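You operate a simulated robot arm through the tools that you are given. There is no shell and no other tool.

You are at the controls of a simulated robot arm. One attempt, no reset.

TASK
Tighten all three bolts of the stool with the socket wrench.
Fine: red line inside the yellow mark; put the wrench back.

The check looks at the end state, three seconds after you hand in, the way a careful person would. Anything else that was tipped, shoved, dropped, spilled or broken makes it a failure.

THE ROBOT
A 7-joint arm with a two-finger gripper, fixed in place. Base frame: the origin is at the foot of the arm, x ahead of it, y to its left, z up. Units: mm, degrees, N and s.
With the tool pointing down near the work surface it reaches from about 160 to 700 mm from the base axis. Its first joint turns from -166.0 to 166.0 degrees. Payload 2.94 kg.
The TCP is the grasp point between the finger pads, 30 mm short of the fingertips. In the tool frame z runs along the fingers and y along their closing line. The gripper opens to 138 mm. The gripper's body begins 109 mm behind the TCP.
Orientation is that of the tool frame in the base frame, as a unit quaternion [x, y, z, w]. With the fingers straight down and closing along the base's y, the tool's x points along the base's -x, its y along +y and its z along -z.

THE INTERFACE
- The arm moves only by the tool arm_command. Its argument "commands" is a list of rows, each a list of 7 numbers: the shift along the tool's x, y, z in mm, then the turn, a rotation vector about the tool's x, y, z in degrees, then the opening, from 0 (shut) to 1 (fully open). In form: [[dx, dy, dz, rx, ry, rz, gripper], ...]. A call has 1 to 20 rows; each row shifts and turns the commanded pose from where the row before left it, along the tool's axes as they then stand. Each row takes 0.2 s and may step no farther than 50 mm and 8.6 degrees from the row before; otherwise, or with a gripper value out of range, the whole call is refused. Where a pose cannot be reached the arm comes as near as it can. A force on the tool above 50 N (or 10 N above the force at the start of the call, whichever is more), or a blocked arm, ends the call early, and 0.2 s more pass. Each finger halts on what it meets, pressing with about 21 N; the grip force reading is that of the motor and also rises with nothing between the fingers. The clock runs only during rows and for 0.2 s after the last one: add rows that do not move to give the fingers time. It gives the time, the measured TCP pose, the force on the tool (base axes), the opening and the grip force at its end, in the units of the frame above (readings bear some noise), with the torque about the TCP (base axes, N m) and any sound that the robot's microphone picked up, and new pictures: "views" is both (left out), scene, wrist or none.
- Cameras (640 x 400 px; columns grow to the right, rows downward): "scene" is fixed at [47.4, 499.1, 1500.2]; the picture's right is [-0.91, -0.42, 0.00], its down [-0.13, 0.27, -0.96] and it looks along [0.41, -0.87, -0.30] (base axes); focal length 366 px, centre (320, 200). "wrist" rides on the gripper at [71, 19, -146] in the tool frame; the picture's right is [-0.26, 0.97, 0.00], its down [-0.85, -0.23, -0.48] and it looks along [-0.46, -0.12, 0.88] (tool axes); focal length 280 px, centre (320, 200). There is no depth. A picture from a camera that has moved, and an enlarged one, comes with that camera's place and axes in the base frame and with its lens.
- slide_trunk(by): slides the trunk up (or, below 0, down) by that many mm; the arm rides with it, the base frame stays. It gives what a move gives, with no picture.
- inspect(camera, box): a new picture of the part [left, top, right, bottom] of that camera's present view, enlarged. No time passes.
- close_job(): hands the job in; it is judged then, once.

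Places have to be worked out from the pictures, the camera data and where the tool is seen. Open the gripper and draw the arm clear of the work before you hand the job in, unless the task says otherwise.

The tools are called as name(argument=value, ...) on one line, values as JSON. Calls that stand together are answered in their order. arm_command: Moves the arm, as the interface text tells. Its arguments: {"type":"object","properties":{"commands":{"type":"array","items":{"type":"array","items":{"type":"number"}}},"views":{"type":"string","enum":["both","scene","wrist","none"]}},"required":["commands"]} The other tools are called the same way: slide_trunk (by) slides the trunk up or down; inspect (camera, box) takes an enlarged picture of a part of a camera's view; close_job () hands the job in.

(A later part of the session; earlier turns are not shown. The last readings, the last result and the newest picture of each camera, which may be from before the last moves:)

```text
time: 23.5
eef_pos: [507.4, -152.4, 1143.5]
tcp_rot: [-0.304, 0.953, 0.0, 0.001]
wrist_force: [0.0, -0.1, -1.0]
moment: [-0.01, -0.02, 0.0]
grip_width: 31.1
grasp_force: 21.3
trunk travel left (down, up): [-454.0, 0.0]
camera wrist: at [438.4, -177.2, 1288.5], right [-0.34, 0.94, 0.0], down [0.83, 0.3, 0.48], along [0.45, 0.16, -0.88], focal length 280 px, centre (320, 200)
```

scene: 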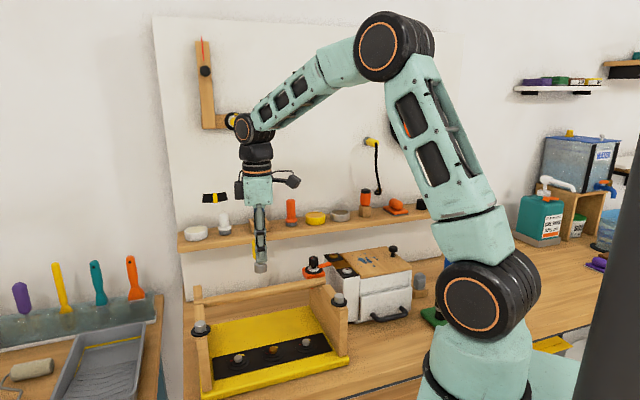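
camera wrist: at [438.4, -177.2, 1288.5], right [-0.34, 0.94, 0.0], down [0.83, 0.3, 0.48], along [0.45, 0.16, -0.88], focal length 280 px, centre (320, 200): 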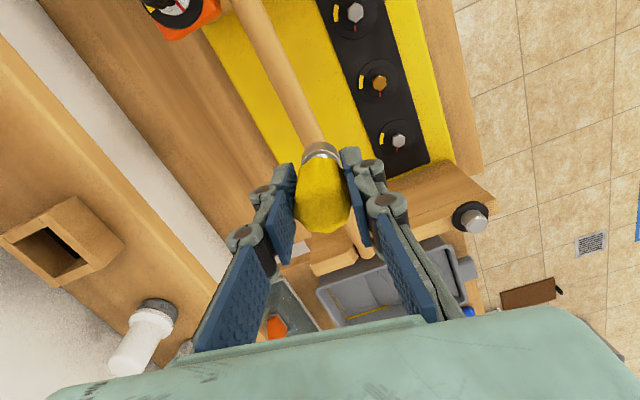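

Yaw +35° is reachable. I'll use this different viewpoint to refine the bolt positions.

inspect(camera="wrist", box=[310, 0, 470, 170])

inspect(camera="scene", box=[220, 330, 330, 380])

```text
2.35 times, centred on (390, 85) of wrist
camera zoom: at [438.4, -177.2, 1288.5], right [-0.34, 0.94, 0.0], down [0.83, 0.3, 0.48], along [0.45, 0.16, -0.88], focal length 660 px, centre (155, 471)
```

zoom: 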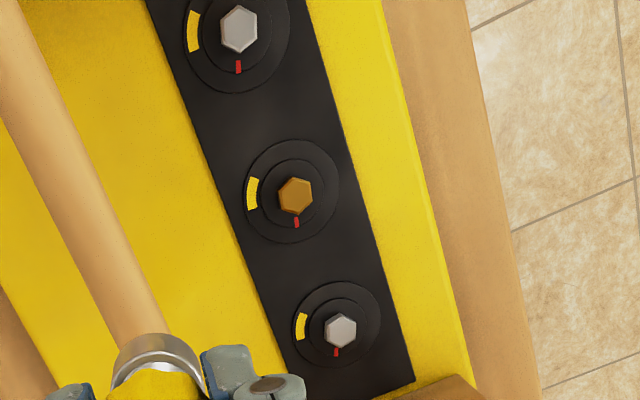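

```text
5.82 times, centred on (275, 355) of scene
camera zoom: at [47.4, 499.1, 1500.2], right [-0.91, -0.42, 0.0], down [-0.13, 0.27, -0.96], along [0.41, -0.87, -0.3], focal length 2132 px, centre (582, -702)
```

zoom: 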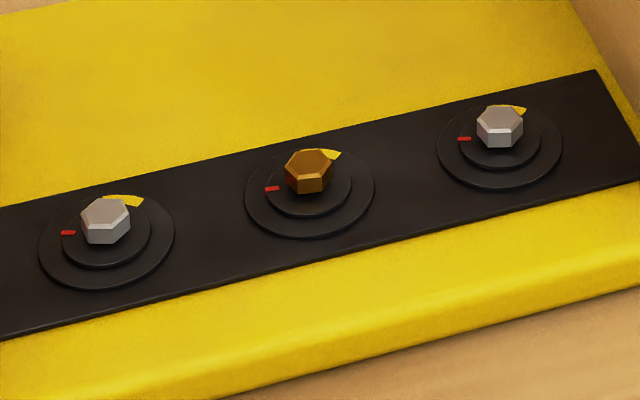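

Refined: b1 (392.3,-152.7), b2 (448.4,-95.6), b3 (504.7,-39), head tops z≈917. I'll go above the middle bolt at this yaw with the socket ~20 mm above the head, and check alignment.

arm_command(commands=[[9.05, 40.2, 0, 0, 0, 0, 0.1], [9.05, 40.2, 0, 0, 0, 0, 0.1], [0, 0, 35, 0, 0, 0, 0.1], [0, 0, 35, 0, 0, 0, 0.1], [0, 0, 35, 0, 0, 0, 0.1], [0, 0, 33, 0, 0, 0, 0.1], [0, 0, 0, 0, 0, 0, 0.1]])

inspect(camera="scene", box=[220, 310, 320, 380])

inspect(camera="wrist", box=[260, 90, 380, 190])

```text
time: 25.1
eef_pos: [445.6, -95.6, 1003.0]
tcp_rot: [-0.302, 0.953, 0.0, 0.002]
wrist_force: [0.2, 1.5, -1.6]
moment: [-0.03, -0.01, -0.01]
grip_width: 30.9
grasp_force: 20.5
trunk travel left (down, up): [-454.0, 0.0]
camera wrist: at [376.3, -120.1, 1147.8], right [-0.34, 0.94, 0.0], down [0.83, 0.3, 0.48], along [0.45, 0.16, -0.88], focal length 280 px, centre (320, 200)
```

scene: 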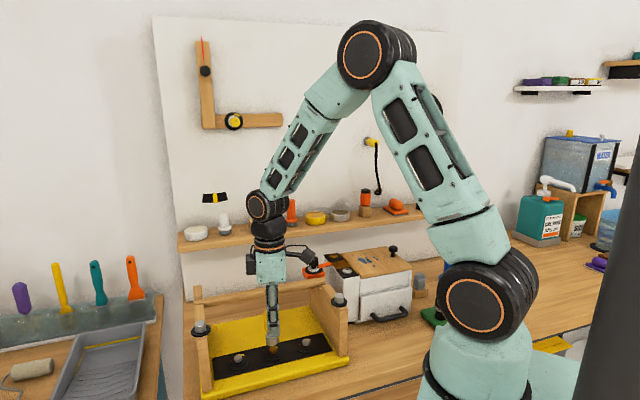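
wrist: 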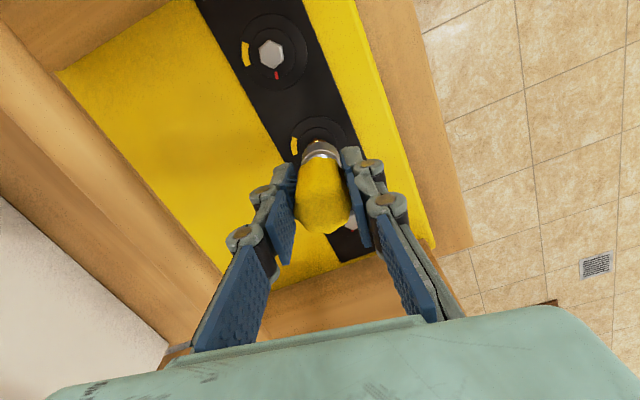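

```text
5.71 times, centred on (270, 345) of scene
camera zoom: at [47.4, 499.1, 1500.2], right [-0.91, -0.42, 0.0], down [-0.13, 0.27, -0.96], along [0.41, -0.87, -0.3], focal length 2094 px, centre (606, -629)
```

zoom: 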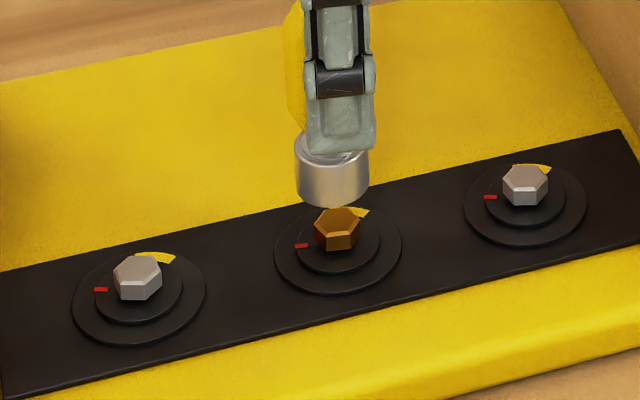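

```text
4.00 times, centred on (320, 140) of wrist
camera zoom: at [376.3, -120.1, 1147.8], right [-0.34, 0.94, 0.0], down [0.83, 0.3, 0.48], along [0.45, 0.16, -0.88], focal length 1122 px, centre (320, 440)
```

zoom: 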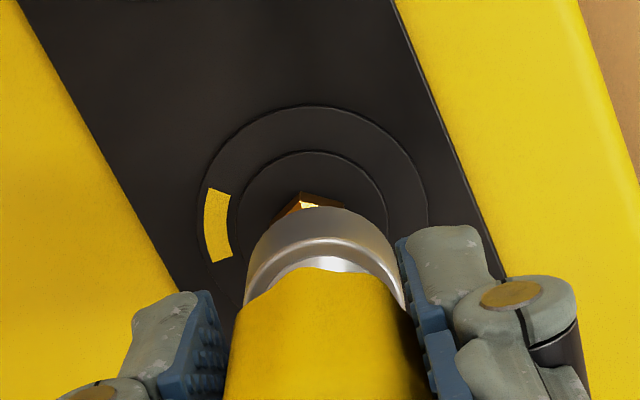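

The bolt is about 3 mm off in −y relative to the socket axis. I'll correct, lower by 14 mm and re-check.

arm_command(commands=[[1.6, -2.6, 0, 0, 0, 0, 0.1], [0, 0, 7, 0, 0, 0, 0.1], [0, 0, 7, 0, 0, 0, 0.1], [0, 0, 0, 0, 0, 0, 0.1]], views="none")

inspect(camera="scene", box=[245, 325, 305, 365])

inspect(camera="wrist", box=[280, 110, 360, 170])

```text
time: 26.1
eef_pos: [445.3, -99.0, 990.8]
tcp_rot: [-0.302, 0.953, 0.001, 0.0]
wrist_force: [-0.1, -0.8, -0.4]
moment: [0.01, -0.05, 0.03]
grip_width: 30.9
grasp_force: 20.7
trunk travel left (down, up): [-454.0, 0.0]
```

```text
10.00 times, centred on (275, 345) of scene
camera zoom: at [47.4, 499.1, 1500.2], right [-0.91, -0.42, 0.0], down [-0.13, 0.27, -0.96], along [0.41, -0.87, -0.3], focal length 3665 px, centre (770, -1250)
```

zoom: 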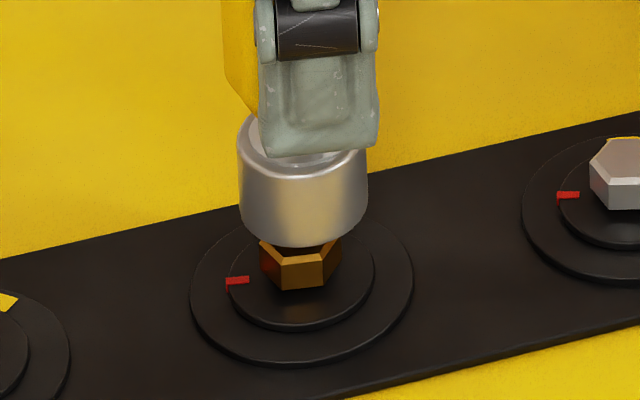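

```text
6.67 times, centred on (320, 140) of wrist
camera zoom: at [376.8, -125.0, 1134.8], right [-0.34, 0.94, 0.0], down [0.83, 0.3, 0.48], along [0.45, 0.16, -0.88], focal length 1869 px, centre (320, 600)
```

zoom: 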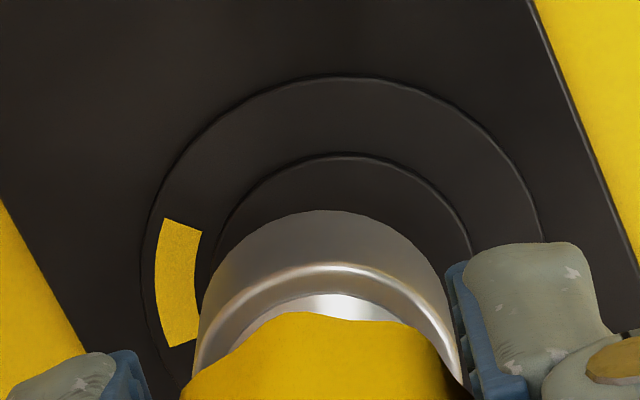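

Now the error is about +1.4 mm in y the other way; I'll nudge back and lower 9 mm in small steps, reading the force.

arm_command(commands=[[-1.1, 0.9, 0, 0, 0, 0, 0.1], [0, 0, 1.5, 0, 0, 0, 0.1], [0, 0, 1.5, 0, 0, 0, 0.1], [0, 0, 1.5, 0, 0, 0, 0.1], [0, 0, 1.5, 0, 0, 0, 0.1], [0, 0, 1.5, 0, 0, 0, 0.1], [0, 0, 0, 0, 0, 0, 0.1]], views="none")

inspect(camera="scene", box=[245, 325, 305, 365])

inspect(camera="wrist", box=[280, 110, 360, 170])

```text
time: 27.7
eef_pos: [445.9, -97.1, 982.3]
tcp_rot: [-0.302, 0.953, 0.0, 0.0]
wrist_force: [-0.3, -0.5, -0.6]
moment: [-0.01, -0.01, -0.02]
grip_width: 30.8
grasp_force: 20.7
trunk travel left (down, up): [-454.0, 0.0]
```

```text
10.00 times, centred on (275, 345) of scene
camera zoom: at [47.4, 499.1, 1500.2], right [-0.91, -0.42, 0.0], down [-0.13, 0.27, -0.96], along [0.41, -0.87, -0.3], focal length 3665 px, centre (770, -1250)
```

zoom: 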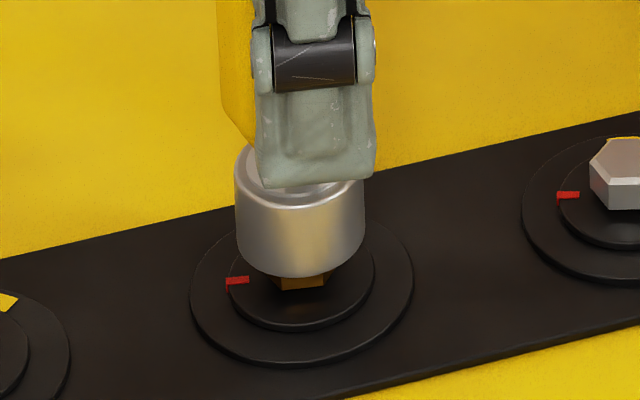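

```text
6.67 times, centred on (320, 140) of wrist
camera zoom: at [376.8, -123.1, 1128.0], right [-0.34, 0.94, 0.0], down [0.83, 0.3, 0.48], along [0.45, 0.16, -0.88], focal length 1869 px, centre (320, 600)
```

zoom: 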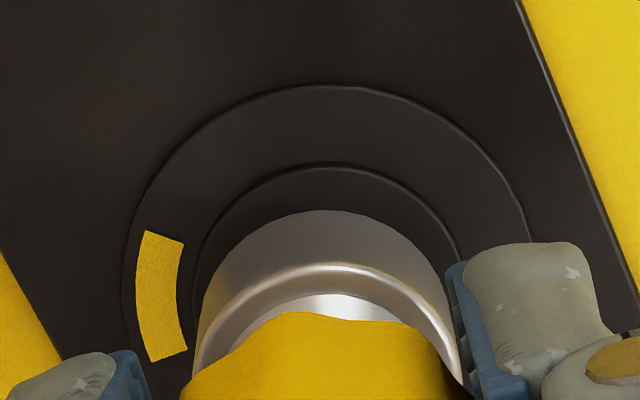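

Alignment is within about half a millimetre, socket just about at the head's top. I'll lower 3 mm more and check the force.

arm_command(commands=[[0, 0, 1, 0, 0, 0, 0.1], [0, 0, 1, 0, 0, 0, 0.1], [0, 0, 1, 0, 0, 0, 0.1], [0, 0, 0, 0, 0, 0, 0.1]], views="none")

inspect(camera="scene", box=[245, 325, 305, 365])

```text
time: 28.7
eef_pos: [446.7, -98.5, 979.9]
tcp_rot: [-0.301, 0.954, 0.0, 0.001]
wrist_force: [0.4, -0.5, -1.2]
moment: [0.02, 0.02, 0.0]
grip_width: 31.0
grasp_force: 21.3
trunk travel left (down, up): [-454.0, 0.0]
```

```text
10.00 times, centred on (275, 345) of scene
camera zoom: at [47.4, 499.1, 1500.2], right [-0.91, -0.42, 0.0], down [-0.13, 0.27, -0.96], along [0.41, -0.87, -0.3], focal length 3665 px, centre (770, -1250)
```

zoom: 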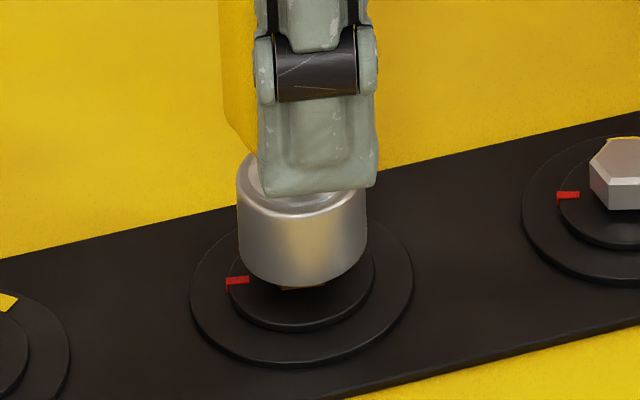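

arm_command(commands=[[0, 0, 1, 0, 0, 0, 0.1], [0, 0, 1, 0, 0, 0, 0.1], [0, 0, 0, 0, 0, 0, 0.1]], views="none")

inspect(camera="scene", box=[245, 325, 305, 365])

```text
time: 29.5
eef_pos: [446.2, -98.8, 978.4]
tcp_rot: [-0.302, 0.953, -0.001, 0.0]
wrist_force: [-0.1, 0.3, -0.2]
moment: [0.0, 0.08, 0.02]
grip_width: 30.8
grasp_force: 21.1
trunk travel left (down, up): [-454.0, 0.0]
```

```text
10.00 times, centred on (275, 345) of scene
camera zoom: at [47.4, 499.1, 1500.2], right [-0.91, -0.42, 0.0], down [-0.13, 0.27, -0.96], along [0.41, -0.87, -0.3], focal length 3665 px, centre (770, -1250)
```

zoom: 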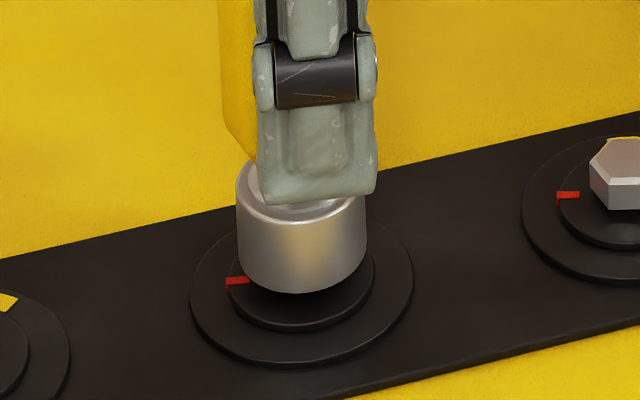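

Socket bottom is about level with the head's top now. Continuing in 1 mm steps to feel for contact.

arm_command(commands=[[0, 0, 1, 0, 0, 0, 0.1], [0, 0, 1, 0, 0, 0, 0.1], [0, 0, 0, 0, 0, 0, 0.1]], views="none")

inspect(camera="scene", box=[245, 325, 305, 365])

```text
time: 30.3
eef_pos: [444.5, -98.9, 975.4]
tcp_rot: [-0.302, 0.953, 0.0, 0.001]
wrist_force: [1.2, 0.1, -0.7]
moment: [0.01, -0.03, -0.01]
grip_width: 30.9
grasp_force: 21.3
trunk travel left (down, up): [-454.0, 0.0]
```

```text
10.00 times, centred on (275, 345) of scene
camera zoom: at [47.4, 499.1, 1500.2], right [-0.91, -0.42, 0.0], down [-0.13, 0.27, -0.96], along [0.41, -0.87, -0.3], focal length 3665 px, centre (770, -1250)
```

zoom: 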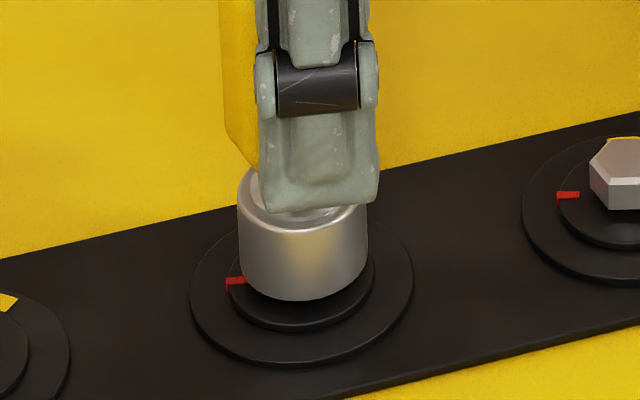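

arm_command(commands=[[0, 0, 1, 0, 0, 0, 0.1], [0, 0, 1, 0, 0, 0, 0.1], [0, 0, 0, 0, 0, 0, 0.1]], views="none")

inspect(camera="scene", box=[245, 325, 305, 365])

```text
time: 31.1
eef_pos: [445.2, -98.0, 973.1]
tcp_rot: [-0.301, 0.953, 0.001, 0.001]
wrist_force: [1.1, 1.8, -0.6]
moment: [0.12, -0.01, 0.0]
grip_width: 31.1
grasp_force: 20.8
trunk travel left (down, up): [-454.0, 0.0]
```

```text
10.00 times, centred on (275, 345) of scene
camera zoom: at [47.4, 499.1, 1500.2], right [-0.91, -0.42, 0.0], down [-0.13, 0.27, -0.96], along [0.41, -0.87, -0.3], focal length 3665 px, centre (770, -1250)
```

zoom: 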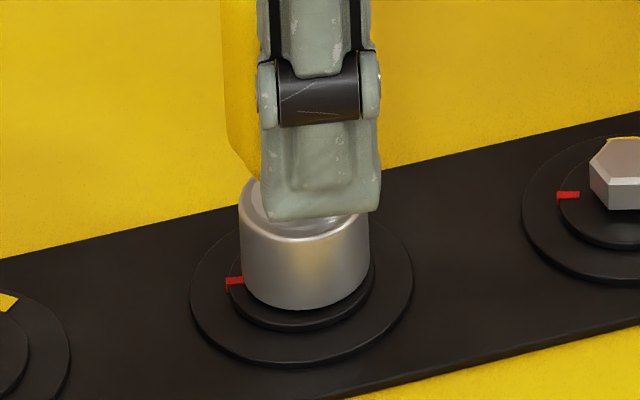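

The socket has gone well over the head with no axial force, so it seems engaged. Two more millimetres down.

arm_command(commands=[[0, 0, 1, 0, 0, 0, 0.1], [0, 0, 1, 0, 0, 0, 0.1], [0, 0, 0, 0, 0, 0, 0.1]], views="none")

inspect(camera="scene", box=[245, 325, 305, 365])

inspect(camera="wrist", box=[270, 100, 370, 170])

```text
time: 31.9
eef_pos: [444.8, -97.4, 972.1]
tcp_rot: [-0.302, 0.953, -0.001, 0.003]
wrist_force: [-2.9, 5.7, 19.8]
moment: [0.23, 0.2, 0.0]
grip_width: 31.3
grasp_force: 21.3
trunk travel left (down, up): [-454.0, 0.0]
```

```text
10.00 times, centred on (275, 345) of scene
camera zoom: at [47.4, 499.1, 1500.2], right [-0.91, -0.42, 0.0], down [-0.13, 0.27, -0.96], along [0.41, -0.87, -0.3], focal length 3665 px, centre (770, -1250)
```

zoom: 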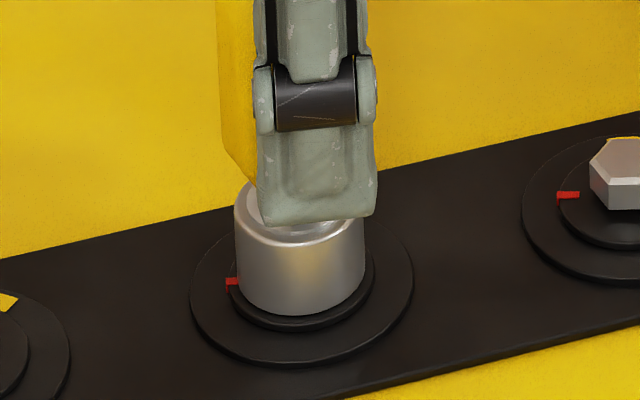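

```text
5.71 times, centred on (320, 135) of wrist
camera zoom: at [376.3, -122.8, 1117.9], right [-0.34, 0.94, 0.0], down [0.82, 0.3, 0.48], along [0.45, 0.16, -0.88], focal length 1602 px, centre (320, 571)
```

zoom: 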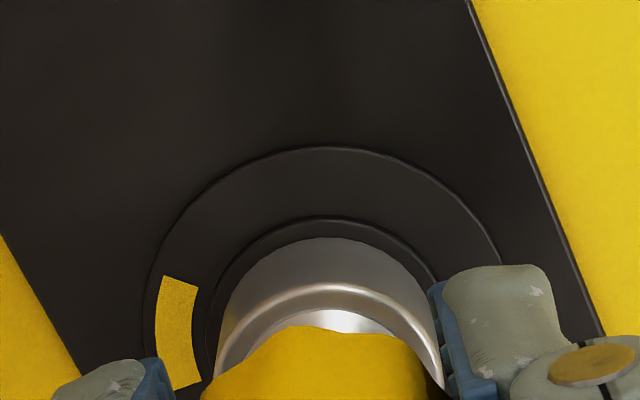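

Contact: 20 N upward, socket bottom about 2 mm above the disc. I'll try a clockwise turn of 16° about the socket axis and see whether the red line follows or the torque rises.

arm_command(commands=[[0, 0.21, 0, 0, 0, 4, 0.1], [0, 0.21, 0, 0, 0, 4, 0.1], [0, 0.21, 0, 0, 0, 4, 0.1], [0, 0.21, 0, 0, 0, 4, 0.1], [0, 0, 0, 0, 0, 0, 0.1]], views="none")

inspect(camera="scene", box=[245, 325, 305, 365])

```text
time: 33.1
eef_pos: [445.4, -96.2, 973.0]
tcp_rot: [-0.166, 0.986, -0.001, 0.002]
wrist_force: [1.3, 6.8, 17.4]
moment: [0.24, -0.1, 0.0]
grip_width: 30.9
grasp_force: 20.7
trunk travel left (down, up): [-454.0, 0.0]
```

```text
10.00 times, centred on (275, 345) of scene
camera zoom: at [47.4, 499.1, 1500.2], right [-0.91, -0.42, 0.0], down [-0.13, 0.27, -0.96], along [0.41, -0.87, -0.3], focal length 3665 px, centre (770, -1250)
```

zoom: 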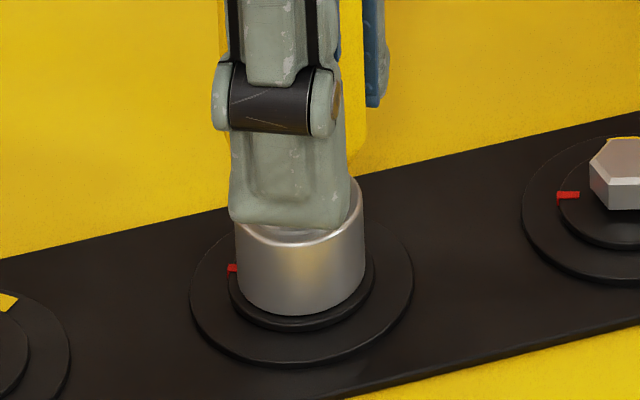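

The red line turned with it (moved clockwise), so the socket drives the bolt. I'll continue 56° clockwise with the axis correction and a small +y nudge to relieve the side force.

arm_command(commands=[[0, 1.0, 0, 0, 0, 7, 0.1], [0, 0.37, 0, 0, 0, 7, 0.1], [0, 0.37, 0, 0, 0, 7, 0.1], [0, 0.37, 0, 0, 0, 7, 0.1], [0, 0.37, 0, 0, 0, 7, 0.1], [0, 0.37, 0, 0, 0, 7, 0.1], [0, 0.37, 0, 0, 0, 7, 0.1], [0, 0.37, 0, 0, 0, 7, 0.1], [0, 0, 0, 0, 0, 0, 0.1]])

inspect(camera="scene", box=[245, 325, 305, 365])

inspect(camera="wrist", box=[260, 90, 380, 170])

```text
time: 35.1
eef_pos: [446.9, -93.0, 972.8]
tcp_rot: [0.317, 0.948, -0.001, 0.0]
wrist_force: [6.4, 11.2, 15.3]
moment: [0.28, -0.28, 0.01]
grip_width: 31.0
grasp_force: 21.2
trunk travel left (down, up): [-454.0, 0.0]
camera wrist: at [400.5, -35.2, 1117.6], right [0.79, 0.61, 0.0], down [0.54, -0.69, 0.48], along [0.29, -0.38, -0.88], focal length 280 px, centre (320, 200)
```

scene: 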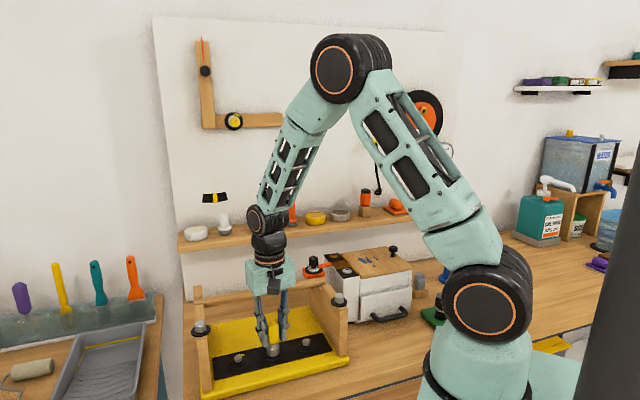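
wrist: 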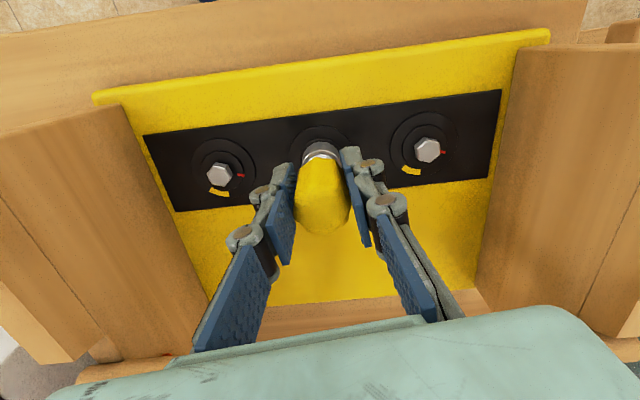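

```text
10.00 times, centred on (275, 345) of scene
camera zoom: at [47.4, 499.1, 1500.2], right [-0.91, -0.42, 0.0], down [-0.13, 0.27, -0.96], along [0.41, -0.87, -0.3], focal length 3665 px, centre (770, -1250)
```

zoom: 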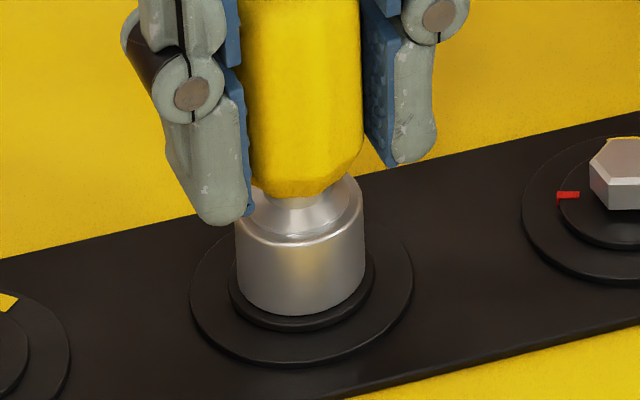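

```text
5.00 times, centred on (320, 130) of wrist
camera zoom: at [400.5, -35.2, 1117.6], right [0.79, 0.61, 0.0], down [0.54, -0.69, 0.48], along [0.29, -0.38, -0.88], focal length 1402 px, centre (320, 550)
```

zoom: 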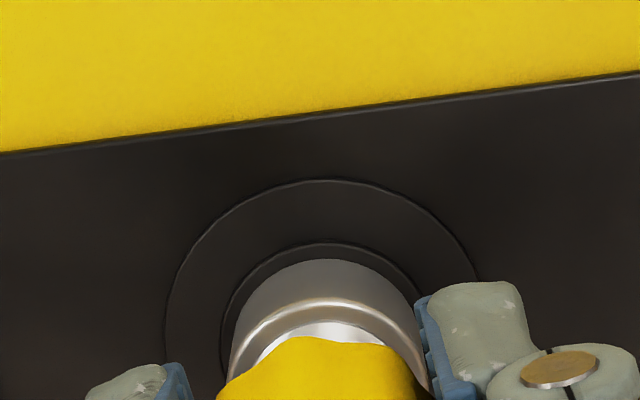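

Turned 72° in total so far; the side force in tool +y suggests a slight offset, so I nudge that way and turn the last 28° to reach the yellow's middle (~100°).

arm_command(commands=[[0, 1.2, 0, 0, 0, 7, 0.1], [0, 0.6, 0, 0, 0, 7, 0.1], [0, 0.4, 0, 0, 0, 7, 0.1], [0, 0.4, 0, 0, 0, 7, 0.1], [0, 0, 0, 0, 0, 0, 0.1]], views="none")

inspect(camera="scene", box=[245, 325, 305, 365])

inspect(camera="wrist", box=[260, 90, 380, 170])

```text
time: 36.3
eef_pos: [447.1, -92.3, 972.6]
tcp_rot: [0.537, 0.844, 0.0, 0.001]
wrist_force: [1.5, 8.8, 16.3]
moment: [0.29, -0.07, -0.01]
grip_width: 31.3
grasp_force: 20.9
trunk travel left (down, up): [-454.0, 0.0]
```

```text
10.00 times, centred on (275, 345) of scene
camera zoom: at [47.4, 499.1, 1500.2], right [-0.91, -0.42, 0.0], down [-0.13, 0.27, -0.96], along [0.41, -0.87, -0.3], focal length 3665 px, centre (770, -1250)
```

zoom: 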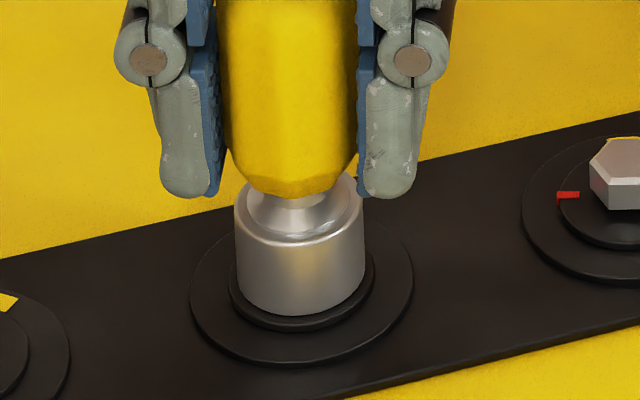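

```text
5.00 times, centred on (320, 130) of wrist
camera zoom: at [434.7, -19.8, 1117.6], right [0.99, 0.17, 0.0], down [0.15, -0.87, 0.48], along [0.08, -0.47, -0.88], focal length 1402 px, centre (320, 550)
```

zoom: 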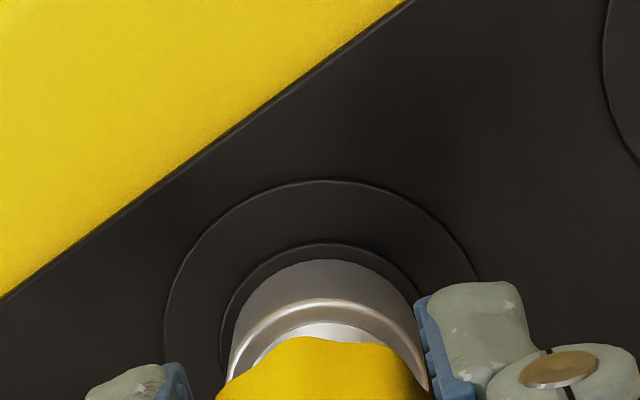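

Rotated 100° in all. I'll lift straight off and verify the marker.

arm_command(commands=[[0, 0, -3, 0, 0, 0, 0.1], [0, 0, -3, 0, 0, 0, 0.1], [0, 0, -4, 0, 0, 0, 0.1], [0, 0, -10, 0, 0, 0, 0.1], [0, 0, -15, 0, 0, 0, 0.1], [0, 0, -25, 0, 0, 0, 0.1], [0, 0, 0, 0, 0, 0, 0.1]])

inspect(camera="scene", box=[225, 325, 325, 375])

inspect(camera="wrist", box=[260, 60, 380, 170])

```text
time: 37.9
eef_pos: [447.6, -91.9, 1031.8]
tcp_rot: [0.537, 0.844, 0.0, 0.0]
wrist_force: [0.6, 0.5, -1.3]
moment: [0.02, 0.01, -0.01]
grip_width: 31.1
grasp_force: 20.7
trunk travel left (down, up): [-454.0, 0.0]
camera wrist: at [434.9, -20.0, 1176.7], right [0.98, 0.17, 0.0], down [0.15, -0.87, 0.48], along [0.08, -0.47, -0.88], focal length 280 px, centre (320, 200)
```

scene: 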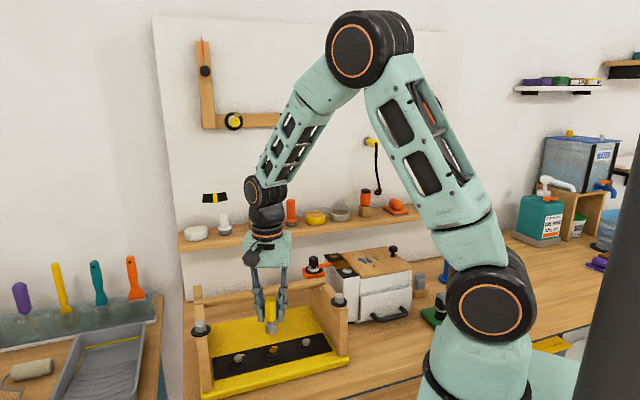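
wrist: 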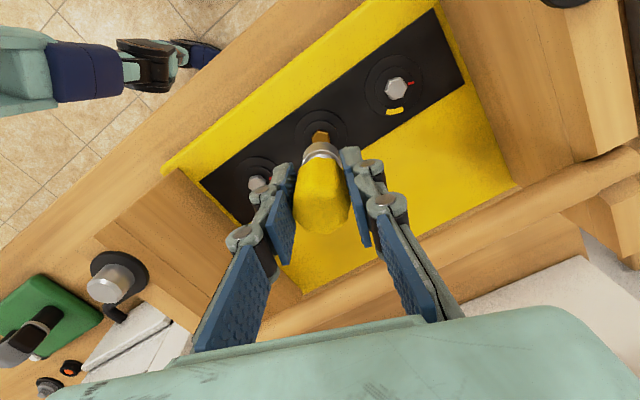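

```text
6.40 times, centred on (275, 350) of scene
camera zoom: at [47.4, 499.1, 1500.2], right [-0.91, -0.42, 0.0], down [-0.13, 0.27, -0.96], along [0.41, -0.87, -0.3], focal length 2346 px, centre (608, -760)
```

zoom: 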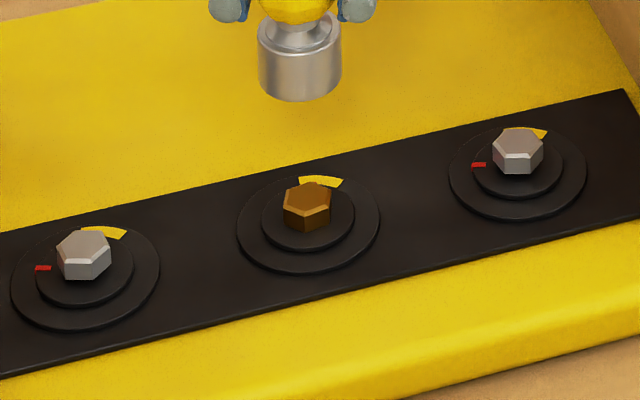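

```text
3.64 times, centred on (320, 115) of wrist
camera zoom: at [434.9, -20.0, 1176.7], right [0.98, 0.17, 0.0], down [0.15, -0.87, 0.48], along [0.08, -0.47, -0.88], focal length 1020 px, centre (320, 509)
```

zoom: 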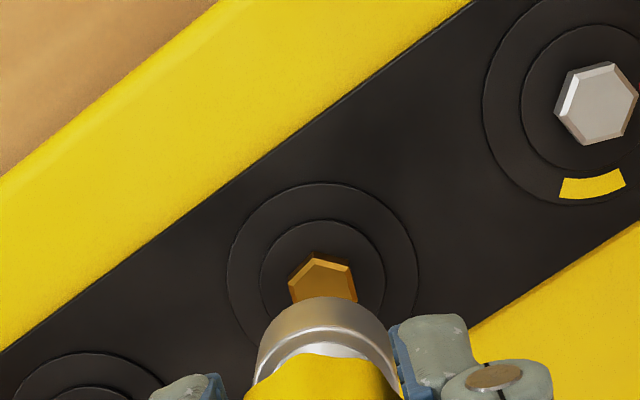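

The head has turned; from here the red line is hidden behind it. I'll raise, move toward the wall side, and swing the yaw back to +35° to see the marks from above.

arm_command(commands=[[0, 0, -35, 0, 0, 0, 0.1], [0, 0, -35, 0, 0, 0, 0.1], [0, 0, -35, 0, 0, 0, 0.1], [-39.9, 14.5, 0, 0, 0, 0, 0.1], [-39.9, 14.5, 0, 0, 0, 0, 0.1], [0, 0, 0, 0, 0, -8, 0.1], [0, 0, 0, 0, 0, -8, 0.1], [0, 0, 0, 0, 0, -8, 0.1], [0, 0, 0, 0, 0, -8, 0.1], [0, 0, 0, 0, 0, -8, 0.1], [0, 0, 0, 0, 0, -8, 0.1], [0, 0, 0, 0, 0, -8, 0.1], [0, 0, 0, 0, 0, -8, 0.1], [0, 0, 0, 0, 0, -8, 0.1], [0, 0, 0, 0, 0, -8, 0.1], [0, 0, 0, 0, 0, -8, 0.1], [0, 0, 0, 0, 0, -8, 0.1], [0, 0, 0, 0, 0, -4.4, 0.1], [0, 0, 0, 0, 0, 0, 0.1]], views="wrist")

inspect(camera="wrist", box=[310, 0, 470, 170])

```text
time: 41.9
eef_pos: [506.7, -152.5, 1137.3]
tcp_rot: [-0.306, 0.952, 0.0, 0.002]
wrist_force: [-0.2, -0.9, -0.8]
moment: [-0.02, -0.05, 0.02]
grip_width: 30.8
grasp_force: 21.2
trunk travel left (down, up): [-454.0, 0.0]
camera wrist: at [439.1, -177.8, 1282.1], right [-0.35, 0.94, 0.0], down [0.82, 0.31, 0.48], along [0.45, 0.17, -0.88], focal length 280 px, centre (320, 200)
```

wrist: 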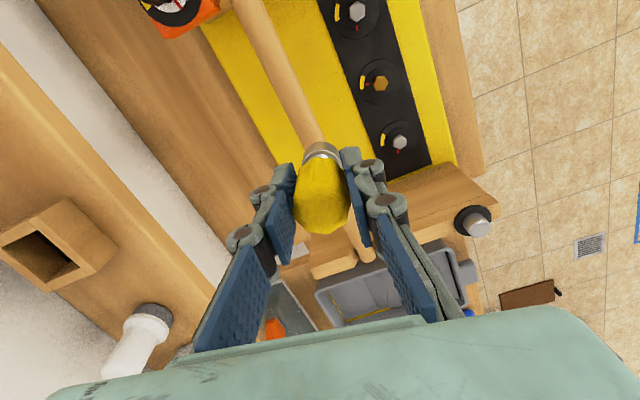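

```text
2.35 times, centred on (390, 85) of wrist
camera zoom: at [439.1, -177.8, 1282.1], right [-0.35, 0.94, 0.0], down [0.82, 0.31, 0.48], along [0.45, 0.17, -0.88], focal length 660 px, centre (155, 471)
```

zoom: 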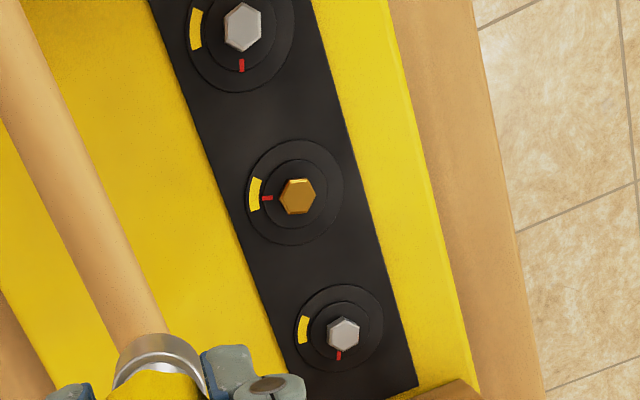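

inspect(camera="wrist", box=[360, 60, 400, 100])

inspect(camera="wrist", box=[330, 0, 380, 35])

inspect(camera="wrist", box=[375, 115, 425, 165])

```text
10.00 times, centred on (380, 80) of wrist
camera zoom: at [439.1, -177.8, 1282.1], right [-0.35, 0.94, 0.0], down [0.82, 0.31, 0.48], along [0.45, 0.17, -0.88], focal length 2804 px, centre (-280, 1400)
```

zoom: 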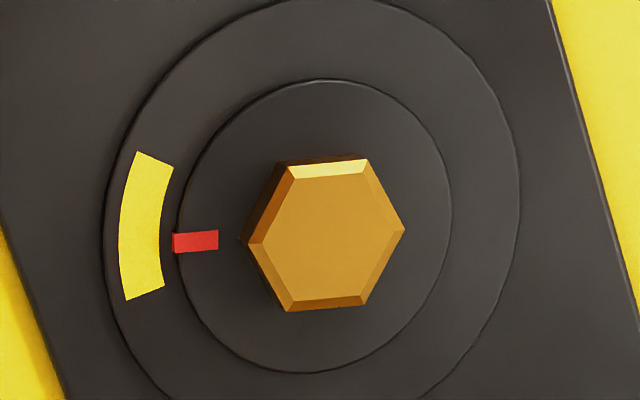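

```text
11.43 times, centred on (355, 18) of wrist
camera zoom: at [439.1, -177.8, 1282.1], right [-0.35, 0.94, 0.0], down [0.82, 0.31, 0.48], along [0.45, 0.17, -0.88], focal length 3204 px, centre (-80, 2286)
```

zoom: 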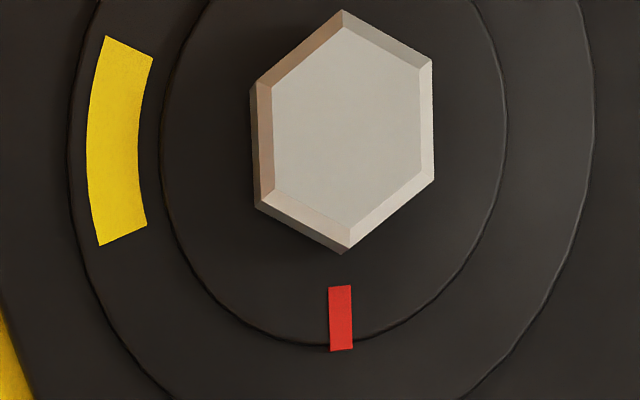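

```text
8.00 times, centred on (400, 140) of wrist
camera zoom: at [439.1, -177.8, 1282.1], right [-0.35, 0.94, 0.0], down [0.82, 0.31, 0.48], along [0.45, 0.17, -0.88], focal length 2243 px, centre (-320, 680)
```

zoom: 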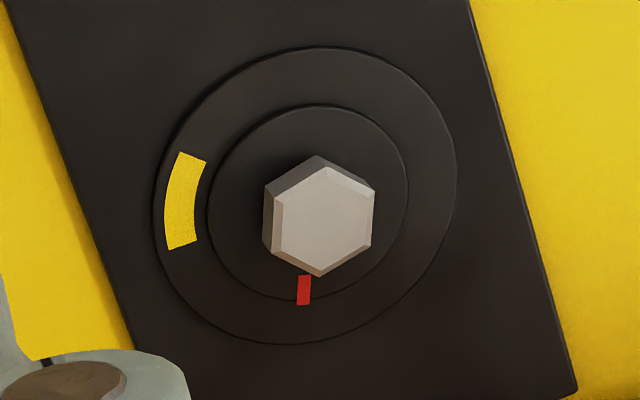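

Bolt 2's red line now points inside the yellow arc. Bolts 1 and 3 start at the same angle; I'll go to bolt 1 with the same yaw and hover ~14 mm above it.

arm_command(commands=[[32.3, 22.4, 0, 0, 0, 0, 0.1], [32.3, 22.4, 0, 0, 0, 0, 0.1], [32.3, 22.4, 0, 0, 0, 0, 0.1], [0, 0, 35, 0, 0, 0, 0.1], [0, 0, 35, 0, 0, 0, 0.1], [0, 0, 35, 0, 0, 0, 0.1], [0, 0, 30, 0, 0, 0, 0.1], [0, 0, 10, 0, 0, 0, 0.1], [0, 0, 0, 0, 0, 0, 0.1]])

inspect(camera="scene", box=[275, 320, 335, 360])

inspect(camera="wrist", box=[280, 110, 360, 170])

```text
time: 43.9
eef_pos: [392.2, -154.1, 992.3]
tcp_rot: [-0.304, 0.953, 0.001, 0.001]
wrist_force: [0.0, -0.1, -1.1]
moment: [0.04, 0.0, -0.02]
grip_width: 31.0
grasp_force: 20.9
trunk travel left (down, up): [-454.0, 0.0]
camera wrist: at [323.1, -180.5, 1137.9], right [-0.35, 0.94, 0.0], down [0.82, 0.31, 0.48], along [0.45, 0.17, -0.88], focal length 280 px, centre (320, 200)
```

scene: 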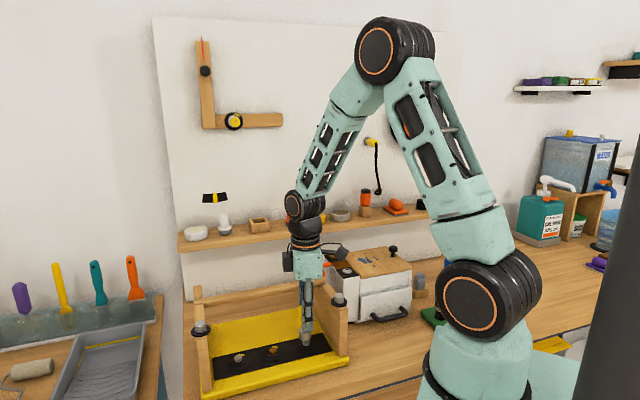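
wrist: 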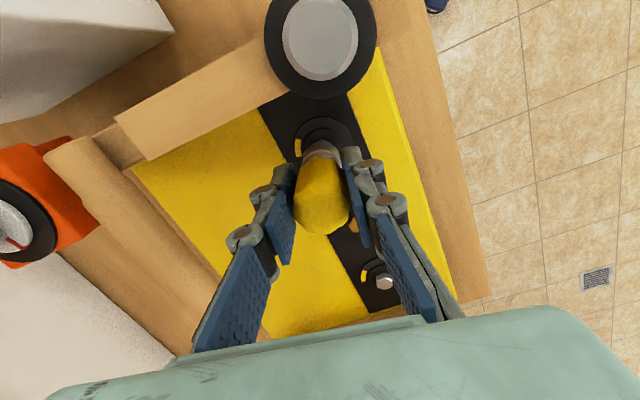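

```text
10.00 times, centred on (305, 340) of scene
camera zoom: at [47.4, 499.1, 1500.2], right [-0.91, -0.42, 0.0], down [-0.13, 0.27, -0.96], along [0.41, -0.87, -0.3], focal length 3665 px, centre (470, -1200)
```

zoom: 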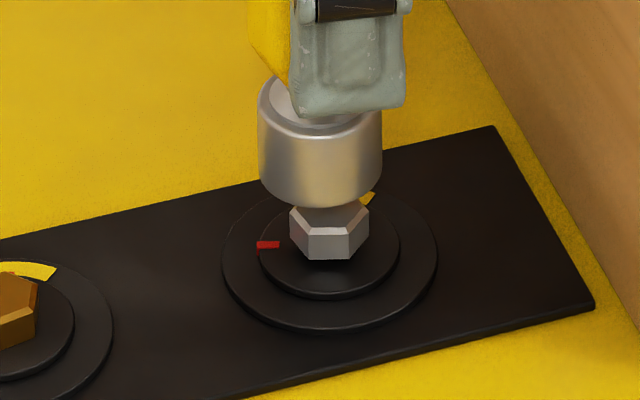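

```text
6.67 times, centred on (320, 140) of wrist
camera zoom: at [323.1, -180.5, 1137.9], right [-0.35, 0.94, 0.0], down [0.82, 0.31, 0.48], along [0.45, 0.17, -0.88], focal length 1869 px, centre (320, 600)
```

zoom: 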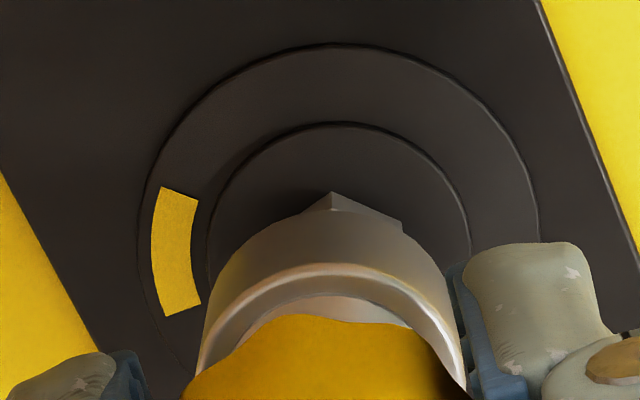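

The measured TCP (392.2,-154.1) is about 3.5 mm from the intended (388.8,-154), matching the pictures. I'll correct and lower 6 mm, then check.

arm_command(commands=[[2.7, 2.0, 0, 0, 0, 0, 0.1], [0, 0, 3, 0, 0, 0, 0.1], [0, 0, 3, 0, 0, 0, 0.1], [0, 0, 0, 0, 0, 0, 0.1]], views="none")

inspect(camera="scene", box=[275, 320, 335, 360])

inspect(camera="wrist", box=[280, 110, 360, 170])

```text
time: 44.9
eef_pos: [387.6, -154.8, 987.2]
tcp_rot: [-0.306, 0.952, -0.001, 0.001]
wrist_force: [0.8, 0.6, -1.3]
moment: [0.02, -0.01, 0.0]
grip_width: 31.1
grasp_force: 20.9
trunk travel left (down, up): [-454.0, 0.0]
```

```text
10.00 times, centred on (305, 340) of scene
camera zoom: at [47.4, 499.1, 1500.2], right [-0.91, -0.42, 0.0], down [-0.13, 0.27, -0.96], along [0.41, -0.87, -0.3], focal length 3665 px, centre (470, -1200)
```

zoom: 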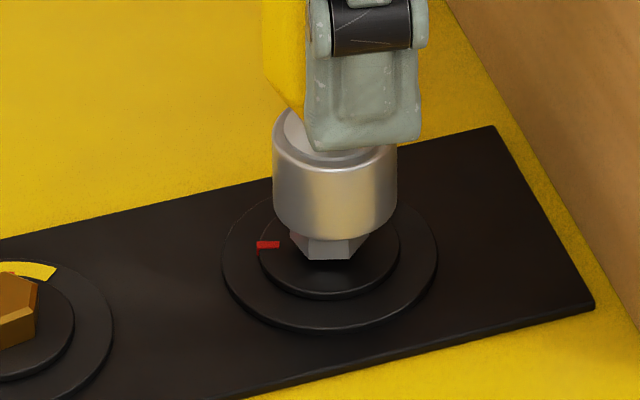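

```text
6.67 times, centred on (320, 140) of wrist
camera zoom: at [318.5, -179.1, 1131.3], right [-0.35, 0.94, 0.0], down [0.82, 0.31, 0.48], along [0.45, 0.17, -0.88], focal length 1869 px, centre (320, 600)
```

zoom: 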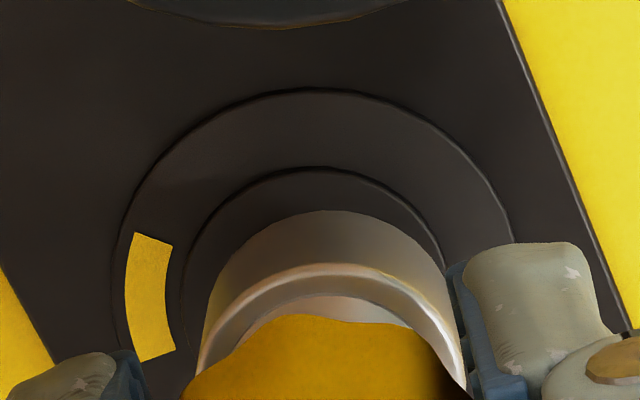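

Slightly overshot; shift back (-1.1,-1.5) in the tool frame and lower 5 mm.

arm_command(commands=[[-1.1, -1.5, 0, 0, 0, 0, 0.1], [0, 0, 2.5, 0, 0, 0, 0.1], [0, 0, 2.5, 0, 0, 0, 0.1], [0, 0, 0, 0, 0, 0, 0.1]], views="none")

inspect(camera="scene", box=[275, 320, 335, 360])

inspect(camera="wrist", box=[280, 110, 360, 170])

```text
time: 45.9
eef_pos: [387.8, -154.8, 981.1]
tcp_rot: [-0.305, 0.952, 0.0, 0.001]
wrist_force: [0.6, -0.4, -0.1]
moment: [0.0, 0.0, -0.01]
grip_width: 30.9
grasp_force: 21.5
trunk travel left (down, up): [-454.0, 0.0]
```

```text
10.00 times, centred on (305, 340) of scene
camera zoom: at [47.4, 499.1, 1500.2], right [-0.91, -0.42, 0.0], down [-0.13, 0.27, -0.96], along [0.41, -0.87, -0.3], focal length 3665 px, centre (470, -1200)
```

zoom: 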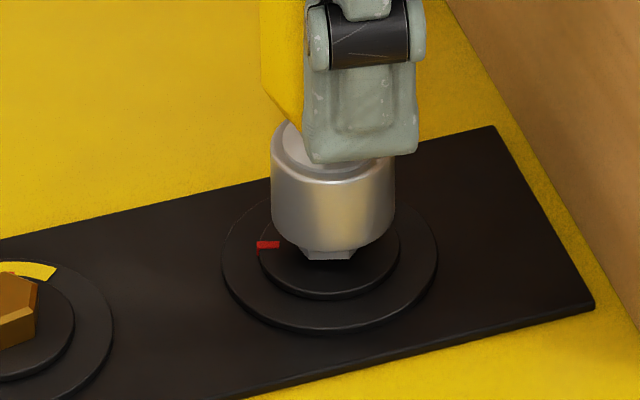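

```text
6.67 times, centred on (320, 140) of wrist
camera zoom: at [320.1, -181.1, 1126.1], right [-0.35, 0.94, 0.0], down [0.82, 0.31, 0.48], along [0.45, 0.17, -0.88], focal length 1869 px, centre (320, 600)
```

zoom: 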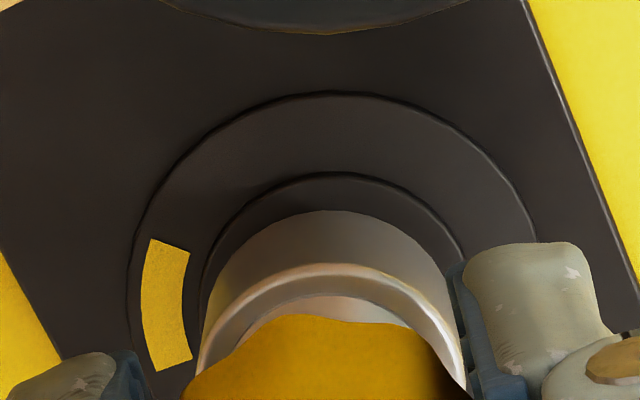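

Good alignment; a final -0.7 mm in tool x and lower in 1 mm steps.

arm_command(commands=[[-0.7, 0, 1, 0, 0, 0, 0.1], [0, 0, 1, 0, 0, 0, 0.1], [0, 0, 1, 0, 0, 0, 0.1], [0, 0, 1, 0, 0, 0, 0.1], [0, 0, 1, 0, 0, 0, 0.1], [0, 0, 0, 0, 0, 0, 0.1]], views="none")

inspect(camera="scene", box=[275, 320, 335, 360])

```text
time: 47.3
eef_pos: [389.4, -154.8, 975.6]
tcp_rot: [-0.306, 0.952, 0.0, 0.001]
wrist_force: [0.1, -0.1, -1.0]
moment: [-0.01, 0.0, 0.01]
grip_width: 30.9
grasp_force: 21.1
trunk travel left (down, up): [-454.0, 0.0]
```

```text
10.00 times, centred on (305, 340) of scene
camera zoom: at [47.4, 499.1, 1500.2], right [-0.91, -0.42, 0.0], down [-0.13, 0.27, -0.96], along [0.41, -0.87, -0.3], focal length 3665 px, centre (470, -1200)
```

zoom: 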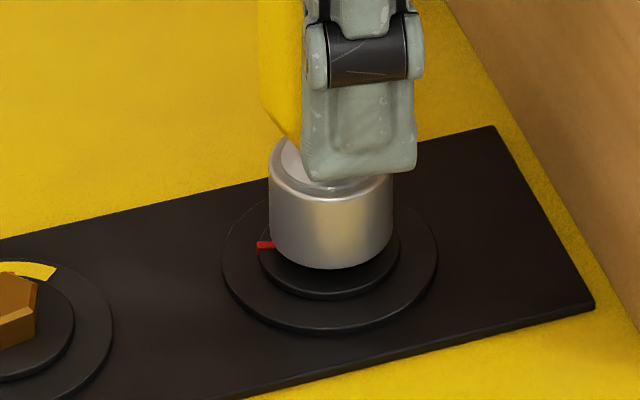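

No contact yet, the socket is centred over the head. Continuing down.

arm_command(commands=[[0, 0, 1, 0, 0, 0, 0.1], [0, 0, 1, 0, 0, 0, 0.1], [0, 0, 1, 0, 0, 0, 0.1], [0, 0, 0, 0, 0, 0, 0.1]], views="none")

inspect(camera="scene", box=[275, 320, 335, 360])

```text
time: 48.3
eef_pos: [388.2, -154.8, 973.7]
tcp_rot: [-0.305, 0.952, 0.0, 0.001]
wrist_force: [0.7, -0.1, -1.1]
moment: [-0.01, 0.02, -0.03]
grip_width: 31.0
grasp_force: 21.2
trunk travel left (down, up): [-454.0, 0.0]
```

```text
10.00 times, centred on (305, 340) of scene
camera zoom: at [47.4, 499.1, 1500.2], right [-0.91, -0.42, 0.0], down [-0.13, 0.27, -0.96], along [0.41, -0.87, -0.3], focal length 3665 px, centre (470, -1200)
```

zoom: 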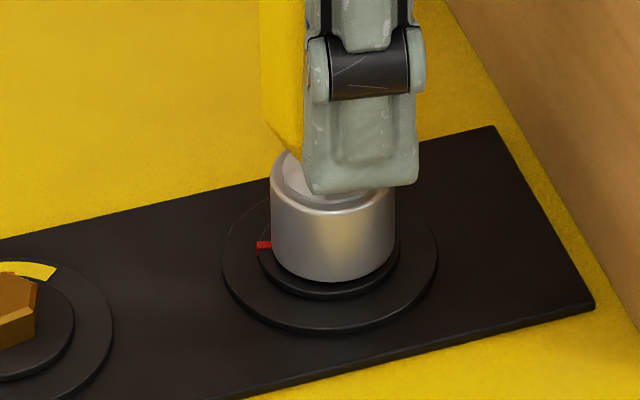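

arm_command(commands=[[0, 0, 1, 0, 0, 0, 0.1], [0, 0, 0.7, 0, 0, 0, 0.1], [0, 0, 0, 0, 0, 0, 0.1]], views="none")

```text
time: 49.1
eef_pos: [390.3, -153.9, 973.3]
tcp_rot: [-0.305, 0.952, -0.001, 0.001]
wrist_force: [2.3, -0.1, 10.7]
moment: [0.03, -0.01, -0.03]
grip_width: 31.0
grasp_force: 21.1
trunk travel left (down, up): [-454.0, 0.0]
```

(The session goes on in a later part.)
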